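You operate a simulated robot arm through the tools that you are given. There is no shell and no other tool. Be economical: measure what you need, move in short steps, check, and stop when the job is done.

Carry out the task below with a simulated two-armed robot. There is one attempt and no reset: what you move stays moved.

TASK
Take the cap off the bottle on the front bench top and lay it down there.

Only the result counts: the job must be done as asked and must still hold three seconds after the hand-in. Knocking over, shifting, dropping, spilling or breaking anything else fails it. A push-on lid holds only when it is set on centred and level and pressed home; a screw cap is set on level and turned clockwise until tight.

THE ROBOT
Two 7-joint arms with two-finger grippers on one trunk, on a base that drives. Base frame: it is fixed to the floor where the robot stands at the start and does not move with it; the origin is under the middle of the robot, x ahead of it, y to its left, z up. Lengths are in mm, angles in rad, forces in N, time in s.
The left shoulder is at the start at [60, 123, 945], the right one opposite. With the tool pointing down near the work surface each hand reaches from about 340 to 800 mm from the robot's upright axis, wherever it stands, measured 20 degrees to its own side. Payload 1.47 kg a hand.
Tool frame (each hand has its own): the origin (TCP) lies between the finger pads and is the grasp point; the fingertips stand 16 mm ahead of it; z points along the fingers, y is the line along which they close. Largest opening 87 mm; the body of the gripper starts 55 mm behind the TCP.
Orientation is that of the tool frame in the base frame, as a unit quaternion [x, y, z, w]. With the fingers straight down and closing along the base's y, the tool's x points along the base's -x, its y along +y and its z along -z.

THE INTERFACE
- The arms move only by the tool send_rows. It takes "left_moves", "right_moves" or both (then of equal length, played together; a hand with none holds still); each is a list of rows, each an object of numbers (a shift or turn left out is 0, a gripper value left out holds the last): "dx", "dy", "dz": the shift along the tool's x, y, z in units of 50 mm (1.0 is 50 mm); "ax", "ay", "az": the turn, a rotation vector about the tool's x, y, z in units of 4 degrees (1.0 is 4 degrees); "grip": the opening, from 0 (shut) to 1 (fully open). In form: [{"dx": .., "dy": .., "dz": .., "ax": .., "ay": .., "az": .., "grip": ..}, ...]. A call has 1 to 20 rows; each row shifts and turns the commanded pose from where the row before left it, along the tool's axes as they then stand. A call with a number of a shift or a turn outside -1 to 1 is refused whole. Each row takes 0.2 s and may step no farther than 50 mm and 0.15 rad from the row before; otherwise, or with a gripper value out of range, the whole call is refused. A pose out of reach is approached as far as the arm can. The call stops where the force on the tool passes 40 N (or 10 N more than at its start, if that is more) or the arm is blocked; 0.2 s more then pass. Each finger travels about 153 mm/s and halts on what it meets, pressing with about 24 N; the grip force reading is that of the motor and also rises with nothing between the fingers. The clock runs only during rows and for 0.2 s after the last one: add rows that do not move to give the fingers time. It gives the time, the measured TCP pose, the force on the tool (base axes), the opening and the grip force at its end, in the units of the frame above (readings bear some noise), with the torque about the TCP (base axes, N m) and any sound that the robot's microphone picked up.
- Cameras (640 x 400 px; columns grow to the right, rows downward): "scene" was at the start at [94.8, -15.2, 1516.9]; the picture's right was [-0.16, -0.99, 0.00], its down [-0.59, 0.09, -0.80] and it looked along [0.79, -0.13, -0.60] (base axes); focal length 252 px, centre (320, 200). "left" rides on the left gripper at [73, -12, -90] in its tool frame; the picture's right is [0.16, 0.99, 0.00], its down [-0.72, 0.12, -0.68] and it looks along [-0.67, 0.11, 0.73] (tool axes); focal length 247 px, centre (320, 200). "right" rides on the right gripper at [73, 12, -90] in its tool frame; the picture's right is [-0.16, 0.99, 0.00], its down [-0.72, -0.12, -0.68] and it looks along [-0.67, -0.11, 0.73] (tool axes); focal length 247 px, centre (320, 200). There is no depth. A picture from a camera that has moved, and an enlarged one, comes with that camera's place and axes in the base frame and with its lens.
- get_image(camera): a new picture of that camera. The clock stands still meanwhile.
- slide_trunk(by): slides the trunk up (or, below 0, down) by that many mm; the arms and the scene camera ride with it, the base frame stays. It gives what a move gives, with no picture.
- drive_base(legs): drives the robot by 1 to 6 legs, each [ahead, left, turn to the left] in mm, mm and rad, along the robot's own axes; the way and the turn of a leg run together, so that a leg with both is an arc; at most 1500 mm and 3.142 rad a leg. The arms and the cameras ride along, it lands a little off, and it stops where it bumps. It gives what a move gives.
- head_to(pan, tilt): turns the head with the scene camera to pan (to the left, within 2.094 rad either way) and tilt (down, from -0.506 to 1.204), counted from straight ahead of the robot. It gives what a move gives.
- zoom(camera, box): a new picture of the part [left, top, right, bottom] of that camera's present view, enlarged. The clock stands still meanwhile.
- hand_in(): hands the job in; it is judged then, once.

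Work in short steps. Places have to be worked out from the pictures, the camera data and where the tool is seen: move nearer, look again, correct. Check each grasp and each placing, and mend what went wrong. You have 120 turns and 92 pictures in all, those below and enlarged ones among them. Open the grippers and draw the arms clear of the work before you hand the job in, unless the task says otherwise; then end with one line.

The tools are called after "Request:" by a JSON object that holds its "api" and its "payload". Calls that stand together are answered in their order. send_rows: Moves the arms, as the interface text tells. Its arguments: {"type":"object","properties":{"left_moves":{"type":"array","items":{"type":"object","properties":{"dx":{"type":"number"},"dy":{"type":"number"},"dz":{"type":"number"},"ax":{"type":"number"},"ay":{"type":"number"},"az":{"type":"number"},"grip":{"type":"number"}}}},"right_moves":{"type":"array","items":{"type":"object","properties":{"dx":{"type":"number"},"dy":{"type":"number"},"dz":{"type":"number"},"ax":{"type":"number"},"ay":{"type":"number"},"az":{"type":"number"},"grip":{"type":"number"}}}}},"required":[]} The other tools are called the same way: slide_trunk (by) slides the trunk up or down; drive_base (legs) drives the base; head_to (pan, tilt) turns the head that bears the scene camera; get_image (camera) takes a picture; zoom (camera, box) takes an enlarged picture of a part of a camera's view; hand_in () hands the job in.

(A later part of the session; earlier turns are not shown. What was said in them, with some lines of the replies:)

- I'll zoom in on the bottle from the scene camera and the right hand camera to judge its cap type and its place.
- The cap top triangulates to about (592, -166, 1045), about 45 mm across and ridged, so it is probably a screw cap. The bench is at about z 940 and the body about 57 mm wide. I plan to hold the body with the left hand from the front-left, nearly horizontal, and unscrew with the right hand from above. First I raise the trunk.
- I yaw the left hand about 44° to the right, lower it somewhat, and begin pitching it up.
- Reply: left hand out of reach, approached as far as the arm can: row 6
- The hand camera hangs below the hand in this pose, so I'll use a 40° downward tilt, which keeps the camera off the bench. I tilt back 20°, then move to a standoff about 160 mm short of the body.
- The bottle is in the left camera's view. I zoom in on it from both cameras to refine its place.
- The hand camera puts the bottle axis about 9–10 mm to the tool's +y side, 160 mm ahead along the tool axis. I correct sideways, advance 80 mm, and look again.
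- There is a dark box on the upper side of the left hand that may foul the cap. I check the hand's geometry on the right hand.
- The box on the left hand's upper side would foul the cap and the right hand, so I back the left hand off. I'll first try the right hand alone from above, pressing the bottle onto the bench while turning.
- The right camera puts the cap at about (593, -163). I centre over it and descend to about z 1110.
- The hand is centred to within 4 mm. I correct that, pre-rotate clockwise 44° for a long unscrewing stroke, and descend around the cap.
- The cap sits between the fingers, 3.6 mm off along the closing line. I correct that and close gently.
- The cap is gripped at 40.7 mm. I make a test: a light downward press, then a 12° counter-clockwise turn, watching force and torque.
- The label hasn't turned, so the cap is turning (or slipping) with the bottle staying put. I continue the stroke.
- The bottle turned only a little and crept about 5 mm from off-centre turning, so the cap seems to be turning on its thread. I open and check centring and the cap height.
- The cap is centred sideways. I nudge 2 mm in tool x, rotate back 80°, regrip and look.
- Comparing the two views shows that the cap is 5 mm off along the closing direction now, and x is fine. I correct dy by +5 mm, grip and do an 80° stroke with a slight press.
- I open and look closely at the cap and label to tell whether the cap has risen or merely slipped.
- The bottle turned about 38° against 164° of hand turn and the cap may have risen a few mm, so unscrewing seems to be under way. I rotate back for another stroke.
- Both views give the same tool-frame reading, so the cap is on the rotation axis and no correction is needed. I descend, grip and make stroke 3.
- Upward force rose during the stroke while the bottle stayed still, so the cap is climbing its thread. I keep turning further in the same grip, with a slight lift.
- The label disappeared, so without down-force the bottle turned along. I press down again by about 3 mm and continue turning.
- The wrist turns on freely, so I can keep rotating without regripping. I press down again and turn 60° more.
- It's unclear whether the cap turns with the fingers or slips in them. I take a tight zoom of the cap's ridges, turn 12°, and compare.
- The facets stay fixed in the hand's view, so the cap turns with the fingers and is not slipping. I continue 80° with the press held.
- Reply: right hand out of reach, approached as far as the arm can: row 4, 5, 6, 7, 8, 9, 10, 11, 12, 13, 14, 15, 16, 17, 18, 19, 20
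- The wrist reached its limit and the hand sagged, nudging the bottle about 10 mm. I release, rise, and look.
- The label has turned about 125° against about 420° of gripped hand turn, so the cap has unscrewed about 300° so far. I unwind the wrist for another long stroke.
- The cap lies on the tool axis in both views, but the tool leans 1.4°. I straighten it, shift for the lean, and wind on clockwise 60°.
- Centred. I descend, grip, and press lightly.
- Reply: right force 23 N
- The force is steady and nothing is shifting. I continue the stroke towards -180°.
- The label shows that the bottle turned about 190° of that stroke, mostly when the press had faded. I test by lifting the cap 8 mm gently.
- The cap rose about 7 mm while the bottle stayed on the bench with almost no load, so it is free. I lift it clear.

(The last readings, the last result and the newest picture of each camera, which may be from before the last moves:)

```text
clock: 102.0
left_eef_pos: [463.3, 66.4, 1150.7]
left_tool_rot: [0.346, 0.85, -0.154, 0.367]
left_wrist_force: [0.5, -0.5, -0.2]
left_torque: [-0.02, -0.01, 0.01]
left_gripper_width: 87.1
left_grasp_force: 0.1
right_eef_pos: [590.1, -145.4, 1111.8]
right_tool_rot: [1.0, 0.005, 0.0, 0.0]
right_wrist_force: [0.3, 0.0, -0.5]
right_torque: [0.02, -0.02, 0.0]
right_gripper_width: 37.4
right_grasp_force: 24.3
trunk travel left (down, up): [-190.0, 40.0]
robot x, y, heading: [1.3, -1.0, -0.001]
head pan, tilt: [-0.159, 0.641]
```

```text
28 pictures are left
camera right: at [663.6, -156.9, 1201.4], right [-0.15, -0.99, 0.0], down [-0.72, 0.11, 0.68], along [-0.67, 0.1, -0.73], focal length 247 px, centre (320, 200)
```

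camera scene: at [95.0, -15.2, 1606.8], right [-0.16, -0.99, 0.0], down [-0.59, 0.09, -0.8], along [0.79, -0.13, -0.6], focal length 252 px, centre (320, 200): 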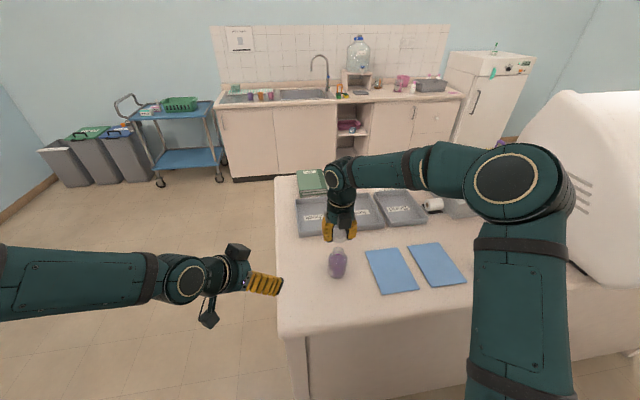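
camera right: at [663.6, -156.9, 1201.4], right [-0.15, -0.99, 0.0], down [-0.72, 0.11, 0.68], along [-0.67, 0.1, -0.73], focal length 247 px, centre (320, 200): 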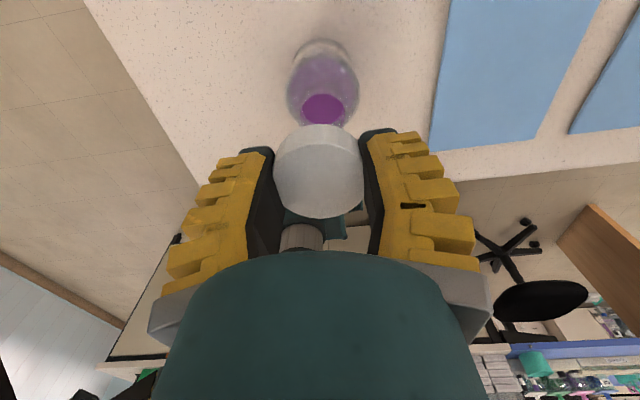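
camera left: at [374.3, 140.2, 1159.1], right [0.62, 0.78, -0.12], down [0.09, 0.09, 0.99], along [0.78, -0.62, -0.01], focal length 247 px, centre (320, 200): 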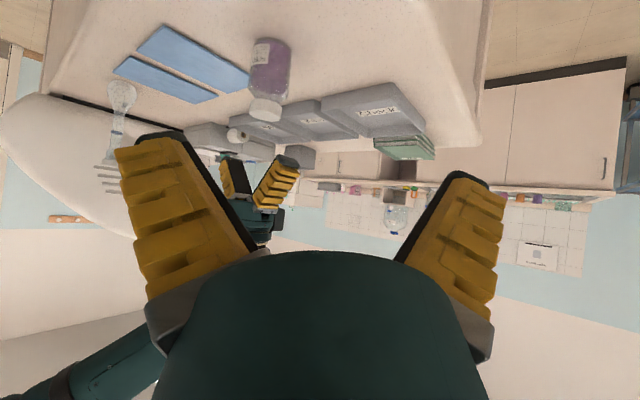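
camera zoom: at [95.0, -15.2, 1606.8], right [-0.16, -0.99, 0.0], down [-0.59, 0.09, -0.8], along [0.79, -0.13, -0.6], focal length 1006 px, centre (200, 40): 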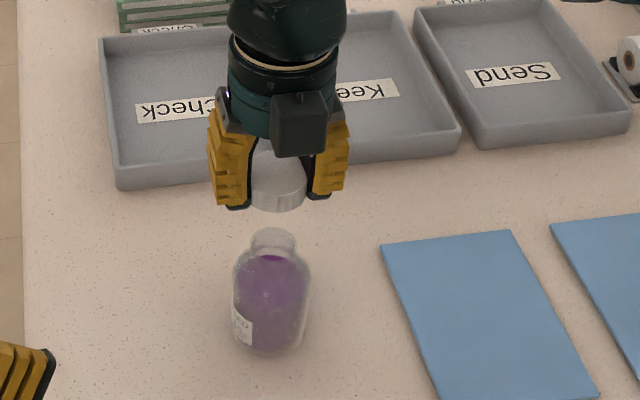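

The cap is off and the bottle is standing. I carry the cap about 110 mm towards the front of the bench, into clear space, and lower it most of the way.

Request:
{"api": "send_rows", "payload": {"right_moves": [{"dx": -0.5}, {"dx": -0.6}, {"dx": -0.6}, {"dx": -0.5}, {}]}}

Request:
{"api": "send_rows", "payload": {"right_moves": [{"dz": 0.5}, {"dz": 0.6}, {"dz": 0.6}, {"dz": 0.5}, {"dz": 0.3}, {}]}}

Request:
{"api": "zoom", "payload": {"camera": "scene", "box": [280, 200, 420, 330]}}

Request:
{"api": "get_image", "payload": {"camera": "left"}}

```text
clock: 103.2
left_eef_pos: [463.7, 66.7, 1150.2]
left_tool_rot: [0.346, 0.849, -0.155, 0.367]
left_wrist_force: [0.0, -0.5, 0.9]
left_torque: [0.03, 0.02, 0.0]
left_gripper_width: 86.9
left_grasp_force: 0.0
right_eef_pos: [481.0, -146.2, 1114.6]
right_tool_rot: [1.0, 0.003, -0.001, 0.0]
right_wrist_force: [0.2, 0.4, -0.8]
right_torque: [-0.01, 0.02, 0.01]
right_gripper_width: 37.1
right_grasp_force: 23.9
trunk travel left (down, up): [-190.0, 40.0]
robot x, y, heading: [-0.3, -1.9, -0.001]
head pan, tilt: [-0.159, 0.641]
```

```text
clock: 104.7
left_eef_pos: [464.6, 67.2, 1150.9]
left_tool_rot: [0.347, 0.849, -0.155, 0.367]
left_wrist_force: [-0.4, 0.0, -0.3]
left_torque: [0.01, 0.0, -0.03]
left_gripper_width: 87.2
left_grasp_force: 0.2
right_eef_pos: [480.1, -146.3, 987.8]
right_tool_rot: [1.0, 0.004, 0.002, 0.0]
right_wrist_force: [-0.2, -0.2, 0.5]
right_torque: [0.03, -0.02, -0.01]
right_gripper_width: 37.1
right_grasp_force: 24.3
trunk travel left (down, up): [-190.0, 40.0]
robot x, y, heading: [-0.9, 0.1, -0.001]
head pan, tilt: [-0.159, 0.641]
```

```text
3.08 times, centred on (350, 265) of scene
camera zoom: at [94.6, -15.2, 1606.9], right [-0.16, -0.99, 0.0], down [-0.59, 0.09, -0.8], along [0.79, -0.13, -0.6], focal length 774 px, centre (228, 0)
```

zoom: 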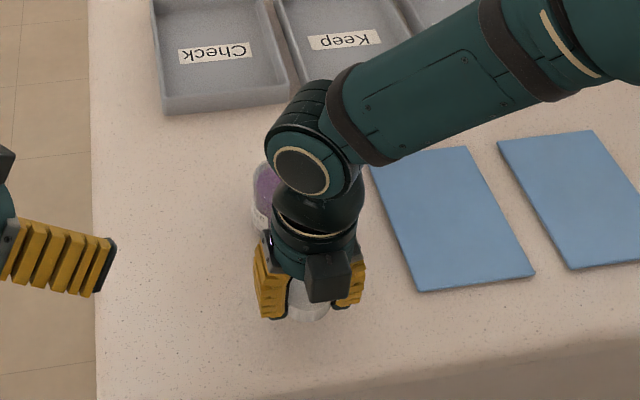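

```text
26 pictures are left
camera left: at [374.5, 140.2, 1159.0], right [0.62, 0.78, -0.12], down [0.09, 0.09, 0.99], along [0.78, -0.62, -0.01], focal length 247 px, centre (320, 200)
```

left: 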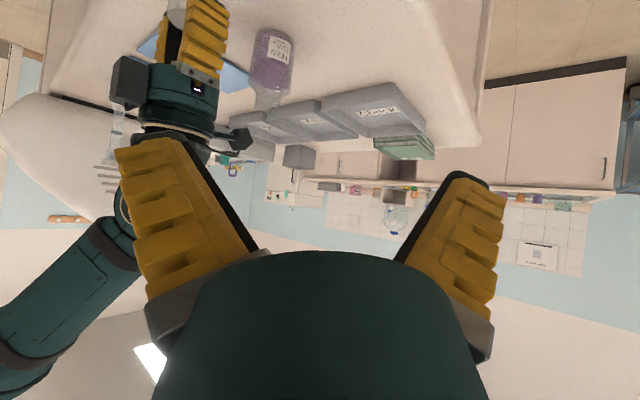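

At this spot the hand's camera would come close to the bottle neck when lowered. I rise a little and shift 70 mm to the left, where it is clear.

Request:
{"api": "send_rows", "payload": {"right_moves": [{"dz": -0.5}, {"dy": -0.7}, {"dy": -0.7}, {}, {"dz": 0.5}, {}]}}

Request:
{"api": "zoom", "payload": {"camera": "scene", "box": [260, 210, 400, 340]}}

```text
clock: 106.0
left_eef_pos: [463.1, 67.0, 1150.9]
left_tool_rot: [0.347, 0.85, -0.154, 0.366]
left_wrist_force: [-0.2, 0.1, -0.8]
left_torque: [-0.01, 0.01, 0.01]
left_gripper_width: 86.8
left_grasp_force: 0.1
right_eef_pos: [478.8, -77.7, 987.0]
right_tool_rot: [1.0, 0.004, 0.001, 0.001]
right_wrist_force: [0.2, -0.1, -0.5]
right_torque: [-0.01, -0.01, 0.0]
right_gripper_width: 37.0
right_grasp_force: 24.1
trunk travel left (down, up): [-190.0, 40.0]
robot x, y, heading: [-1.5, 1.8, 0.0]
head pan, tilt: [-0.159, 0.641]
```

```text
3.08 times, centred on (330, 275) of scene
camera zoom: at [94.1, -15.5, 1606.9], right [-0.16, -0.99, 0.0], down [-0.59, 0.09, -0.8], along [0.79, -0.13, -0.6], focal length 774 px, centre (289, -31)
```

zoom: 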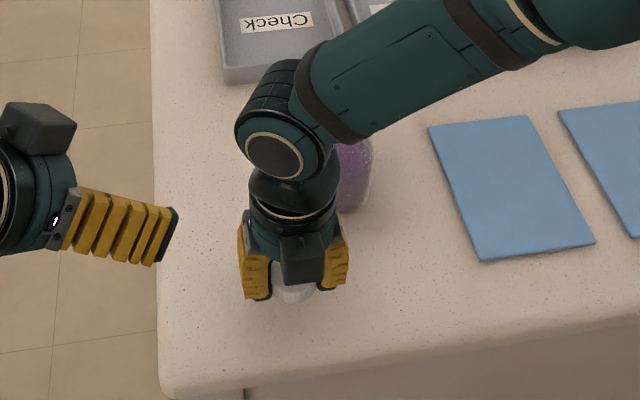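

The cap has clear bench under it. I lower it with small steps, watching for contact force.

Request:
{"api": "send_rows", "payload": {"right_moves": [{"dz": 0.15}, {"dz": 0.1}, {"dz": 0.05}, {}]}}

Request:
{"api": "send_rows", "payload": {"right_moves": [{"dz": 0.05}, {"dz": 0.05}, {}]}}

Request:
{"api": "zoom", "payload": {"camera": "left", "box": [120, 0, 280, 100]}}

```text
clock: 107.0
left_eef_pos: [463.6, 67.6, 1150.2]
left_tool_rot: [0.346, 0.849, -0.154, 0.367]
left_wrist_force: [0.8, 0.1, 0.6]
left_torque: [0.02, 0.02, 0.02]
left_gripper_width: 87.1
left_grasp_force: 0.2
right_eef_pos: [479.1, -78.3, 972.5]
right_tool_rot: [1.0, 0.004, 0.0, 0.0]
right_wrist_force: [-0.6, -0.3, -0.8]
right_torque: [-0.04, -0.01, 0.02]
right_gripper_width: 37.0
right_grasp_force: 24.2
trunk travel left (down, up): [-190.0, 40.0]
robot x, y, heading: [-3.2, 0.1, 0.001]
head pan, tilt: [-0.159, 0.641]
```

```text
clock: 107.8
left_eef_pos: [464.1, 65.9, 1151.2]
left_tool_rot: [0.346, 0.85, -0.154, 0.367]
left_wrist_force: [-0.7, 0.6, 0.0]
left_torque: [-0.01, 0.02, 0.04]
left_gripper_width: 87.2
left_grasp_force: 0.0
right_eef_pos: [478.4, -77.6, 967.6]
right_tool_rot: [1.0, 0.004, 0.0, 0.0]
right_wrist_force: [1.6, -1.1, 0.1]
right_torque: [-0.01, 0.02, 0.01]
right_gripper_width: 37.2
right_grasp_force: 24.0
trunk travel left (down, up): [-190.0, 40.0]
robot x, y, heading: [-3.0, -0.5, 0.004]
head pan, tilt: [-0.159, 0.641]
```

```text
4.00 times, centred on (200, 50) of left
camera zoom: at [374.6, 140.2, 1159.0], right [0.62, 0.78, -0.12], down [0.09, 0.09, 0.99], along [0.78, -0.62, -0.01], focal length 988 px, centre (800, 800)
```

zoom: 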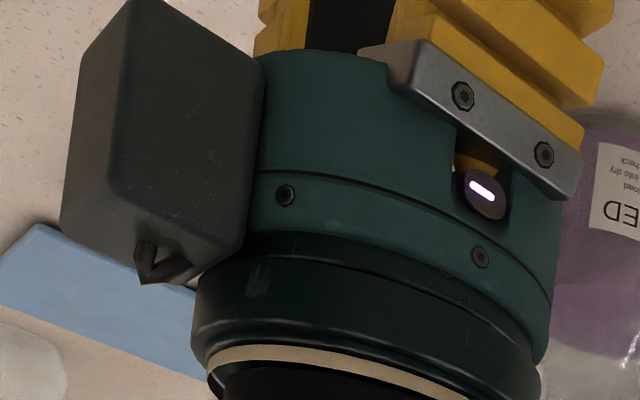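

No contact yet at z 967. I continue in 2 mm steps.

Request:
{"api": "send_rows", "payload": {"right_moves": [{"dz": 0.04}, {"dz": 0.04}, {}]}}

Request:
{"api": "send_rows", "payload": {"right_moves": [{"dz": 0.04}, {}]}}

Request:
{"api": "zoom", "payload": {"camera": "right", "box": [220, 60, 420, 240]}}

```text
clock: 108.7
left_eef_pos: [462.9, 67.9, 1151.9]
left_tool_rot: [0.346, 0.849, -0.155, 0.367]
left_wrist_force: [-0.1, 0.1, -0.2]
left_torque: [-0.02, 0.0, 0.02]
left_gripper_width: 86.8
left_grasp_force: 0.0
right_eef_pos: [479.8, -77.7, 964.7]
right_tool_rot: [1.0, 0.004, 0.0, -0.001]
right_wrist_force: [0.0, -0.1, -0.2]
right_torque: [-0.01, 0.01, 0.0]
right_gripper_width: 37.1
right_grasp_force: 24.1
trunk travel left (down, up): [-190.0, 40.0]
robot x, y, heading: [4.1, 1.2, 0.004]
head pan, tilt: [-0.159, 0.641]
```

```text
clock: 109.2
left_eef_pos: [463.9, 66.7, 1149.9]
left_tool_rot: [0.346, 0.85, -0.154, 0.367]
left_wrist_force: [-0.4, 0.2, 0.8]
left_torque: [0.0, -0.02, -0.02]
left_gripper_width: 87.0
left_grasp_force: 0.0
right_eef_pos: [479.3, -78.3, 960.7]
right_tool_rot: [1.0, 0.004, 0.001, 0.0]
right_wrist_force: [0.7, 0.1, -0.3]
right_torque: [0.0, 0.02, 0.0]
right_gripper_width: 37.1
right_grasp_force: 24.5
trunk travel left (down, up): [-190.0, 40.0]
robot x, y, heading: [-1.9, -1.9, -0.001]
head pan, tilt: [-0.159, 0.641]
```

```text
2.22 times, centred on (320, 150) of right
camera zoom: at [553.6, -89.4, 1050.8], right [-0.15, -0.99, 0.0], down [-0.73, 0.11, 0.68], along [-0.67, 0.1, -0.73], focal length 549 px, centre (320, 311)
```

zoom: 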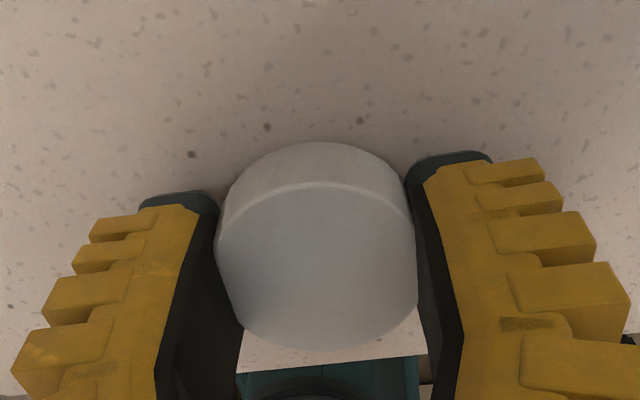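

Very close now, judging by the contact shadow. I step on in small increments.

Request:
{"api": "send_rows", "payload": {"right_moves": [{"dz": 0.03}, {"dz": 0.03}, {}]}}

Request:
{"api": "send_rows", "payload": {"right_moves": [{"dz": 0.03}, {}]}}

```text
clock: 110.0
left_eef_pos: [463.5, 67.1, 1150.8]
left_tool_rot: [0.345, 0.85, -0.153, 0.367]
left_wrist_force: [0.6, -0.5, 0.4]
left_torque: [0.03, -0.01, -0.01]
left_gripper_width: 87.2
left_grasp_force: 0.0
right_eef_pos: [480.2, -78.5, 959.3]
right_tool_rot: [1.0, 0.005, 0.002, 0.0]
right_wrist_force: [-0.5, 0.1, -0.1]
right_torque: [0.01, 0.02, 0.03]
right_gripper_width: 37.3
right_grasp_force: 24.1
trunk travel left (down, up): [-190.0, 40.0]
robot x, y, heading: [-0.7, -2.4, -0.0]
head pan, tilt: [-0.159, 0.641]
```

```text
clock: 110.7
left_eef_pos: [462.5, 66.4, 1149.5]
left_tool_rot: [0.346, 0.85, -0.154, 0.367]
left_wrist_force: [-0.1, 0.3, -0.1]
left_torque: [0.01, 0.05, -0.03]
left_gripper_width: 86.9
left_grasp_force: 0.1
right_eef_pos: [479.9, -78.0, 957.3]
right_tool_rot: [1.0, 0.004, 0.0, -0.001]
right_wrist_force: [-0.4, 0.0, -0.9]
right_torque: [-0.03, 0.05, 0.01]
right_gripper_width: 37.1
right_grasp_force: 23.4
trunk travel left (down, up): [-190.0, 40.0]
robot x, y, heading: [-3.8, -0.3, -0.0]
head pan, tilt: [-0.159, 0.641]
```

Still no contact at z 957. I go on with two more small moves.

Request:
{"api": "send_rows", "payload": {"right_moves": [{"dz": 0.03}, {"dz": 0.02}, {}]}}

Request:
{"api": "send_rows", "payload": {"right_moves": [{"dz": 0.03}, {"dz": 0.02}, {}]}}

Request:
{"api": "zoom", "payload": {"camera": "right", "box": [220, 60, 420, 240]}}

```text
clock: 111.5
left_eef_pos: [462.5, 67.4, 1151.7]
left_tool_rot: [0.347, 0.849, -0.155, 0.368]
left_wrist_force: [-0.7, -0.2, 0.0]
left_torque: [0.0, 0.0, 0.01]
left_gripper_width: 87.0
left_grasp_force: 0.1
right_eef_pos: [479.4, -77.3, 955.4]
right_tool_rot: [1.0, 0.004, 0.001, 0.0]
right_wrist_force: [-3.8, -2.1, 16.9]
right_torque: [-0.05, 0.19, 0.0]
right_gripper_width: 37.6
right_grasp_force: 24.5
trunk travel left (down, up): [-190.0, 40.0]
robot x, y, heading: [-2.4, 2.8, 0.002]
head pan, tilt: [-0.159, 0.641]
```

```text
clock: 112.2
left_eef_pos: [461.8, 66.3, 1151.2]
left_tool_rot: [0.346, 0.849, -0.154, 0.368]
left_wrist_force: [0.2, -0.1, -0.1]
left_torque: [-0.01, -0.03, 0.02]
left_gripper_width: 86.9
left_grasp_force: 0.0
right_eef_pos: [479.0, -77.5, 955.5]
right_tool_rot: [1.0, 0.004, 0.002, -0.001]
right_wrist_force: [-9.3, -2.5, 21.0]
right_torque: [-0.11, 0.31, 0.01]
right_gripper_width: 37.8
right_grasp_force: 24.2
trunk travel left (down, up): [-190.0, 40.0]
robot x, y, heading: [-0.7, 0.5, 0.004]
head pan, tilt: [-0.159, 0.641]
stopped in row 3 (right hand): the force on the tool passed its limit at 41 N (the readings are from after the stop); the commanded pose is now the measured one
```

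```text
2.22 times, centred on (320, 150) of right
camera zoom: at [552.5, -88.9, 1045.9], right [-0.15, -0.99, 0.0], down [-0.73, 0.11, 0.68], along [-0.67, 0.1, -0.74], focal length 549 px, centre (320, 311)
```

zoom: 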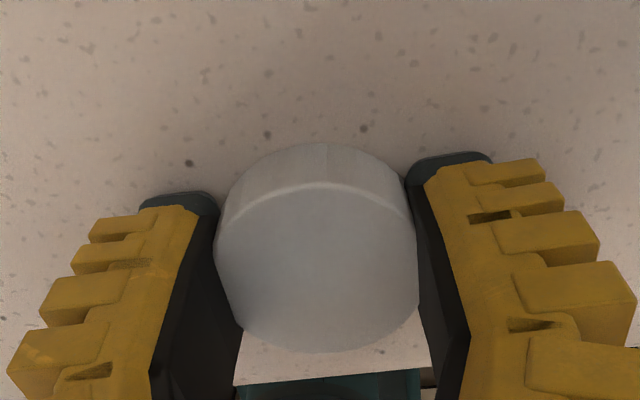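

The cap is on the bench. I ease up slightly, then open and rise straight up.

Request:
{"api": "send_rows", "payload": {"right_moves": [{"dz": -0.02}, {}, {"grip": 0.48}, {"grip": 0.55}, {"grip": 0.7}, {"grip": 1}, {}, {}]}}

Request:
{"api": "send_rows", "payload": {"right_moves": [{"dz": -0.2}, {"dz": -0.5}, {"dz": -0.8}, {"dz": -0.8}, {"dz": -0.8}, {"dz": -0.8}, {}]}}

Request:
{"api": "get_image", "payload": {"camera": "right"}}

Request:
{"api": "get_image", "payload": {"camera": "scene"}}

```text
clock: 114.0
left_eef_pos: [463.9, 67.6, 1150.5]
left_tool_rot: [0.346, 0.849, -0.154, 0.367]
left_wrist_force: [0.3, -1.6, -0.1]
left_torque: [-0.03, 0.03, 0.03]
left_gripper_width: 86.9
left_grasp_force: 0.0
right_eef_pos: [481.0, -77.6, 954.6]
right_tool_rot: [1.0, 0.004, 0.002, -0.001]
right_wrist_force: [-0.4, -0.6, 0.1]
right_torque: [0.01, 0.03, 0.0]
right_gripper_width: 86.8
right_grasp_force: 0.0
trunk travel left (down, up): [-190.0, 40.0]
robot x, y, heading: [-2.5, -2.7, -0.001]
head pan, tilt: [-0.159, 0.641]
```

```text
clock: 115.6
left_eef_pos: [463.7, 67.9, 1149.8]
left_tool_rot: [0.347, 0.849, -0.156, 0.366]
left_wrist_force: [0.7, 0.2, 0.5]
left_torque: [0.0, 0.01, 0.02]
left_gripper_width: 87.2
left_grasp_force: 0.1
right_eef_pos: [481.9, -76.1, 1151.1]
right_tool_rot: [1.0, 0.004, 0.001, -0.001]
right_wrist_force: [0.1, 0.6, 0.1]
right_torque: [0.0, -0.03, -0.03]
right_gripper_width: 86.9
right_grasp_force: 0.0
trunk travel left (down, up): [-190.0, 40.0]
robot x, y, heading: [0.2, 1.1, -0.001]
head pan, tilt: [-0.159, 0.641]
```

```text
21 pictures are left
camera right: at [554.5, -87.2, 1240.1], right [-0.15, -0.99, 0.0], down [-0.73, 0.11, 0.68], along [-0.67, 0.1, -0.73], focal length 247 px, centre (320, 200)
```

right: 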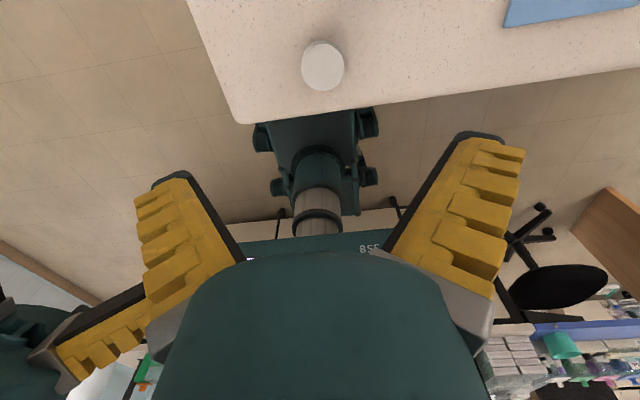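

```text
20 pictures are left
camera scene: at [95.5, -15.2, 1606.8], right [-0.16, -0.99, 0.0], down [-0.59, 0.09, -0.8], along [0.79, -0.13, -0.6], focal length 252 px, centre (320, 200)
```

scene: 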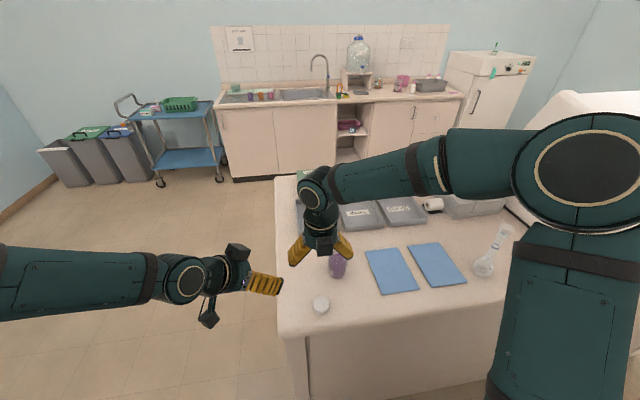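

The cap lies flat on the bench and the bottle is upright. I draw both arms up and clear.

Request:
{"api": "send_rows", "payload": {"right_moves": [{"dz": -0.8}, {"dz": -0.8}, {"dz": -0.8}, {"dy": 0.8, "dx": -0.3}, {"dy": 0.8, "dx": -0.3}, {"dy": 0.8, "dx": -0.3}, {"dy": 0.8, "dx": -0.3}, {}], "left_moves": [{"dz": -0.6}, {"dz": -0.6}, {"dz": -0.4}, {}, {}, {}, {}, {}]}}

Request:
{"api": "zoom", "payload": {"camera": "scene", "box": [260, 180, 480, 340]}}

```text
clock: 117.4
left_eef_pos: [421.5, 109.1, 1206.2]
left_tool_rot: [0.346, 0.85, -0.154, 0.367]
left_wrist_force: [-0.5, 0.1, 0.1]
left_torque: [-0.03, -0.04, -0.04]
left_gripper_width: 86.8
left_grasp_force: 0.0
right_eef_pos: [421.2, -236.7, 1267.1]
right_tool_rot: [1.0, 0.005, 0.002, -0.001]
right_wrist_force: [0.1, 0.3, -0.4]
right_torque: [-0.03, 0.0, 0.01]
right_gripper_width: 87.1
right_grasp_force: 0.1
trunk travel left (down, up): [-190.0, 40.0]
robot x, y, heading: [3.7, 1.1, -0.0]
head pan, tilt: [-0.159, 0.641]
```

```text
2.50 times, centred on (370, 260) of scene
camera zoom: at [95.4, -14.5, 1606.8], right [-0.16, -0.99, 0.0], down [-0.59, 0.09, -0.8], along [0.79, -0.13, -0.6], focal length 629 px, centre (195, 50)
```

zoom: 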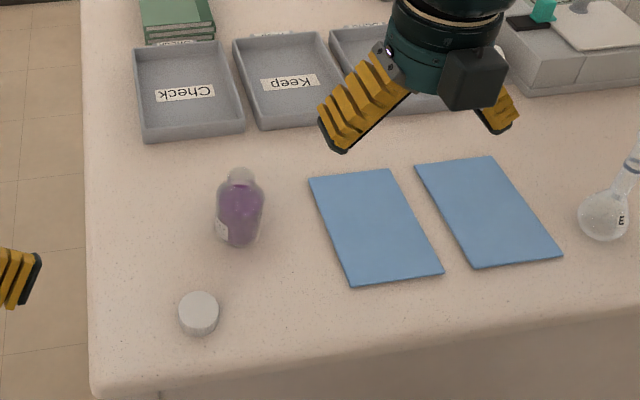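

The cap lies on the bench, the open bottle stands upright, nothing else was moved, and both arms are clear with grippers open. I hand in.

Request:
{"api": "hand_in", "payload": {}}

```text
The job is handed in.
```

The cap is off the bottle and lying flat on the front bench top. The open bottle stands upright, though it shifted about 10–15 mm and its label turned during the unscrewing.
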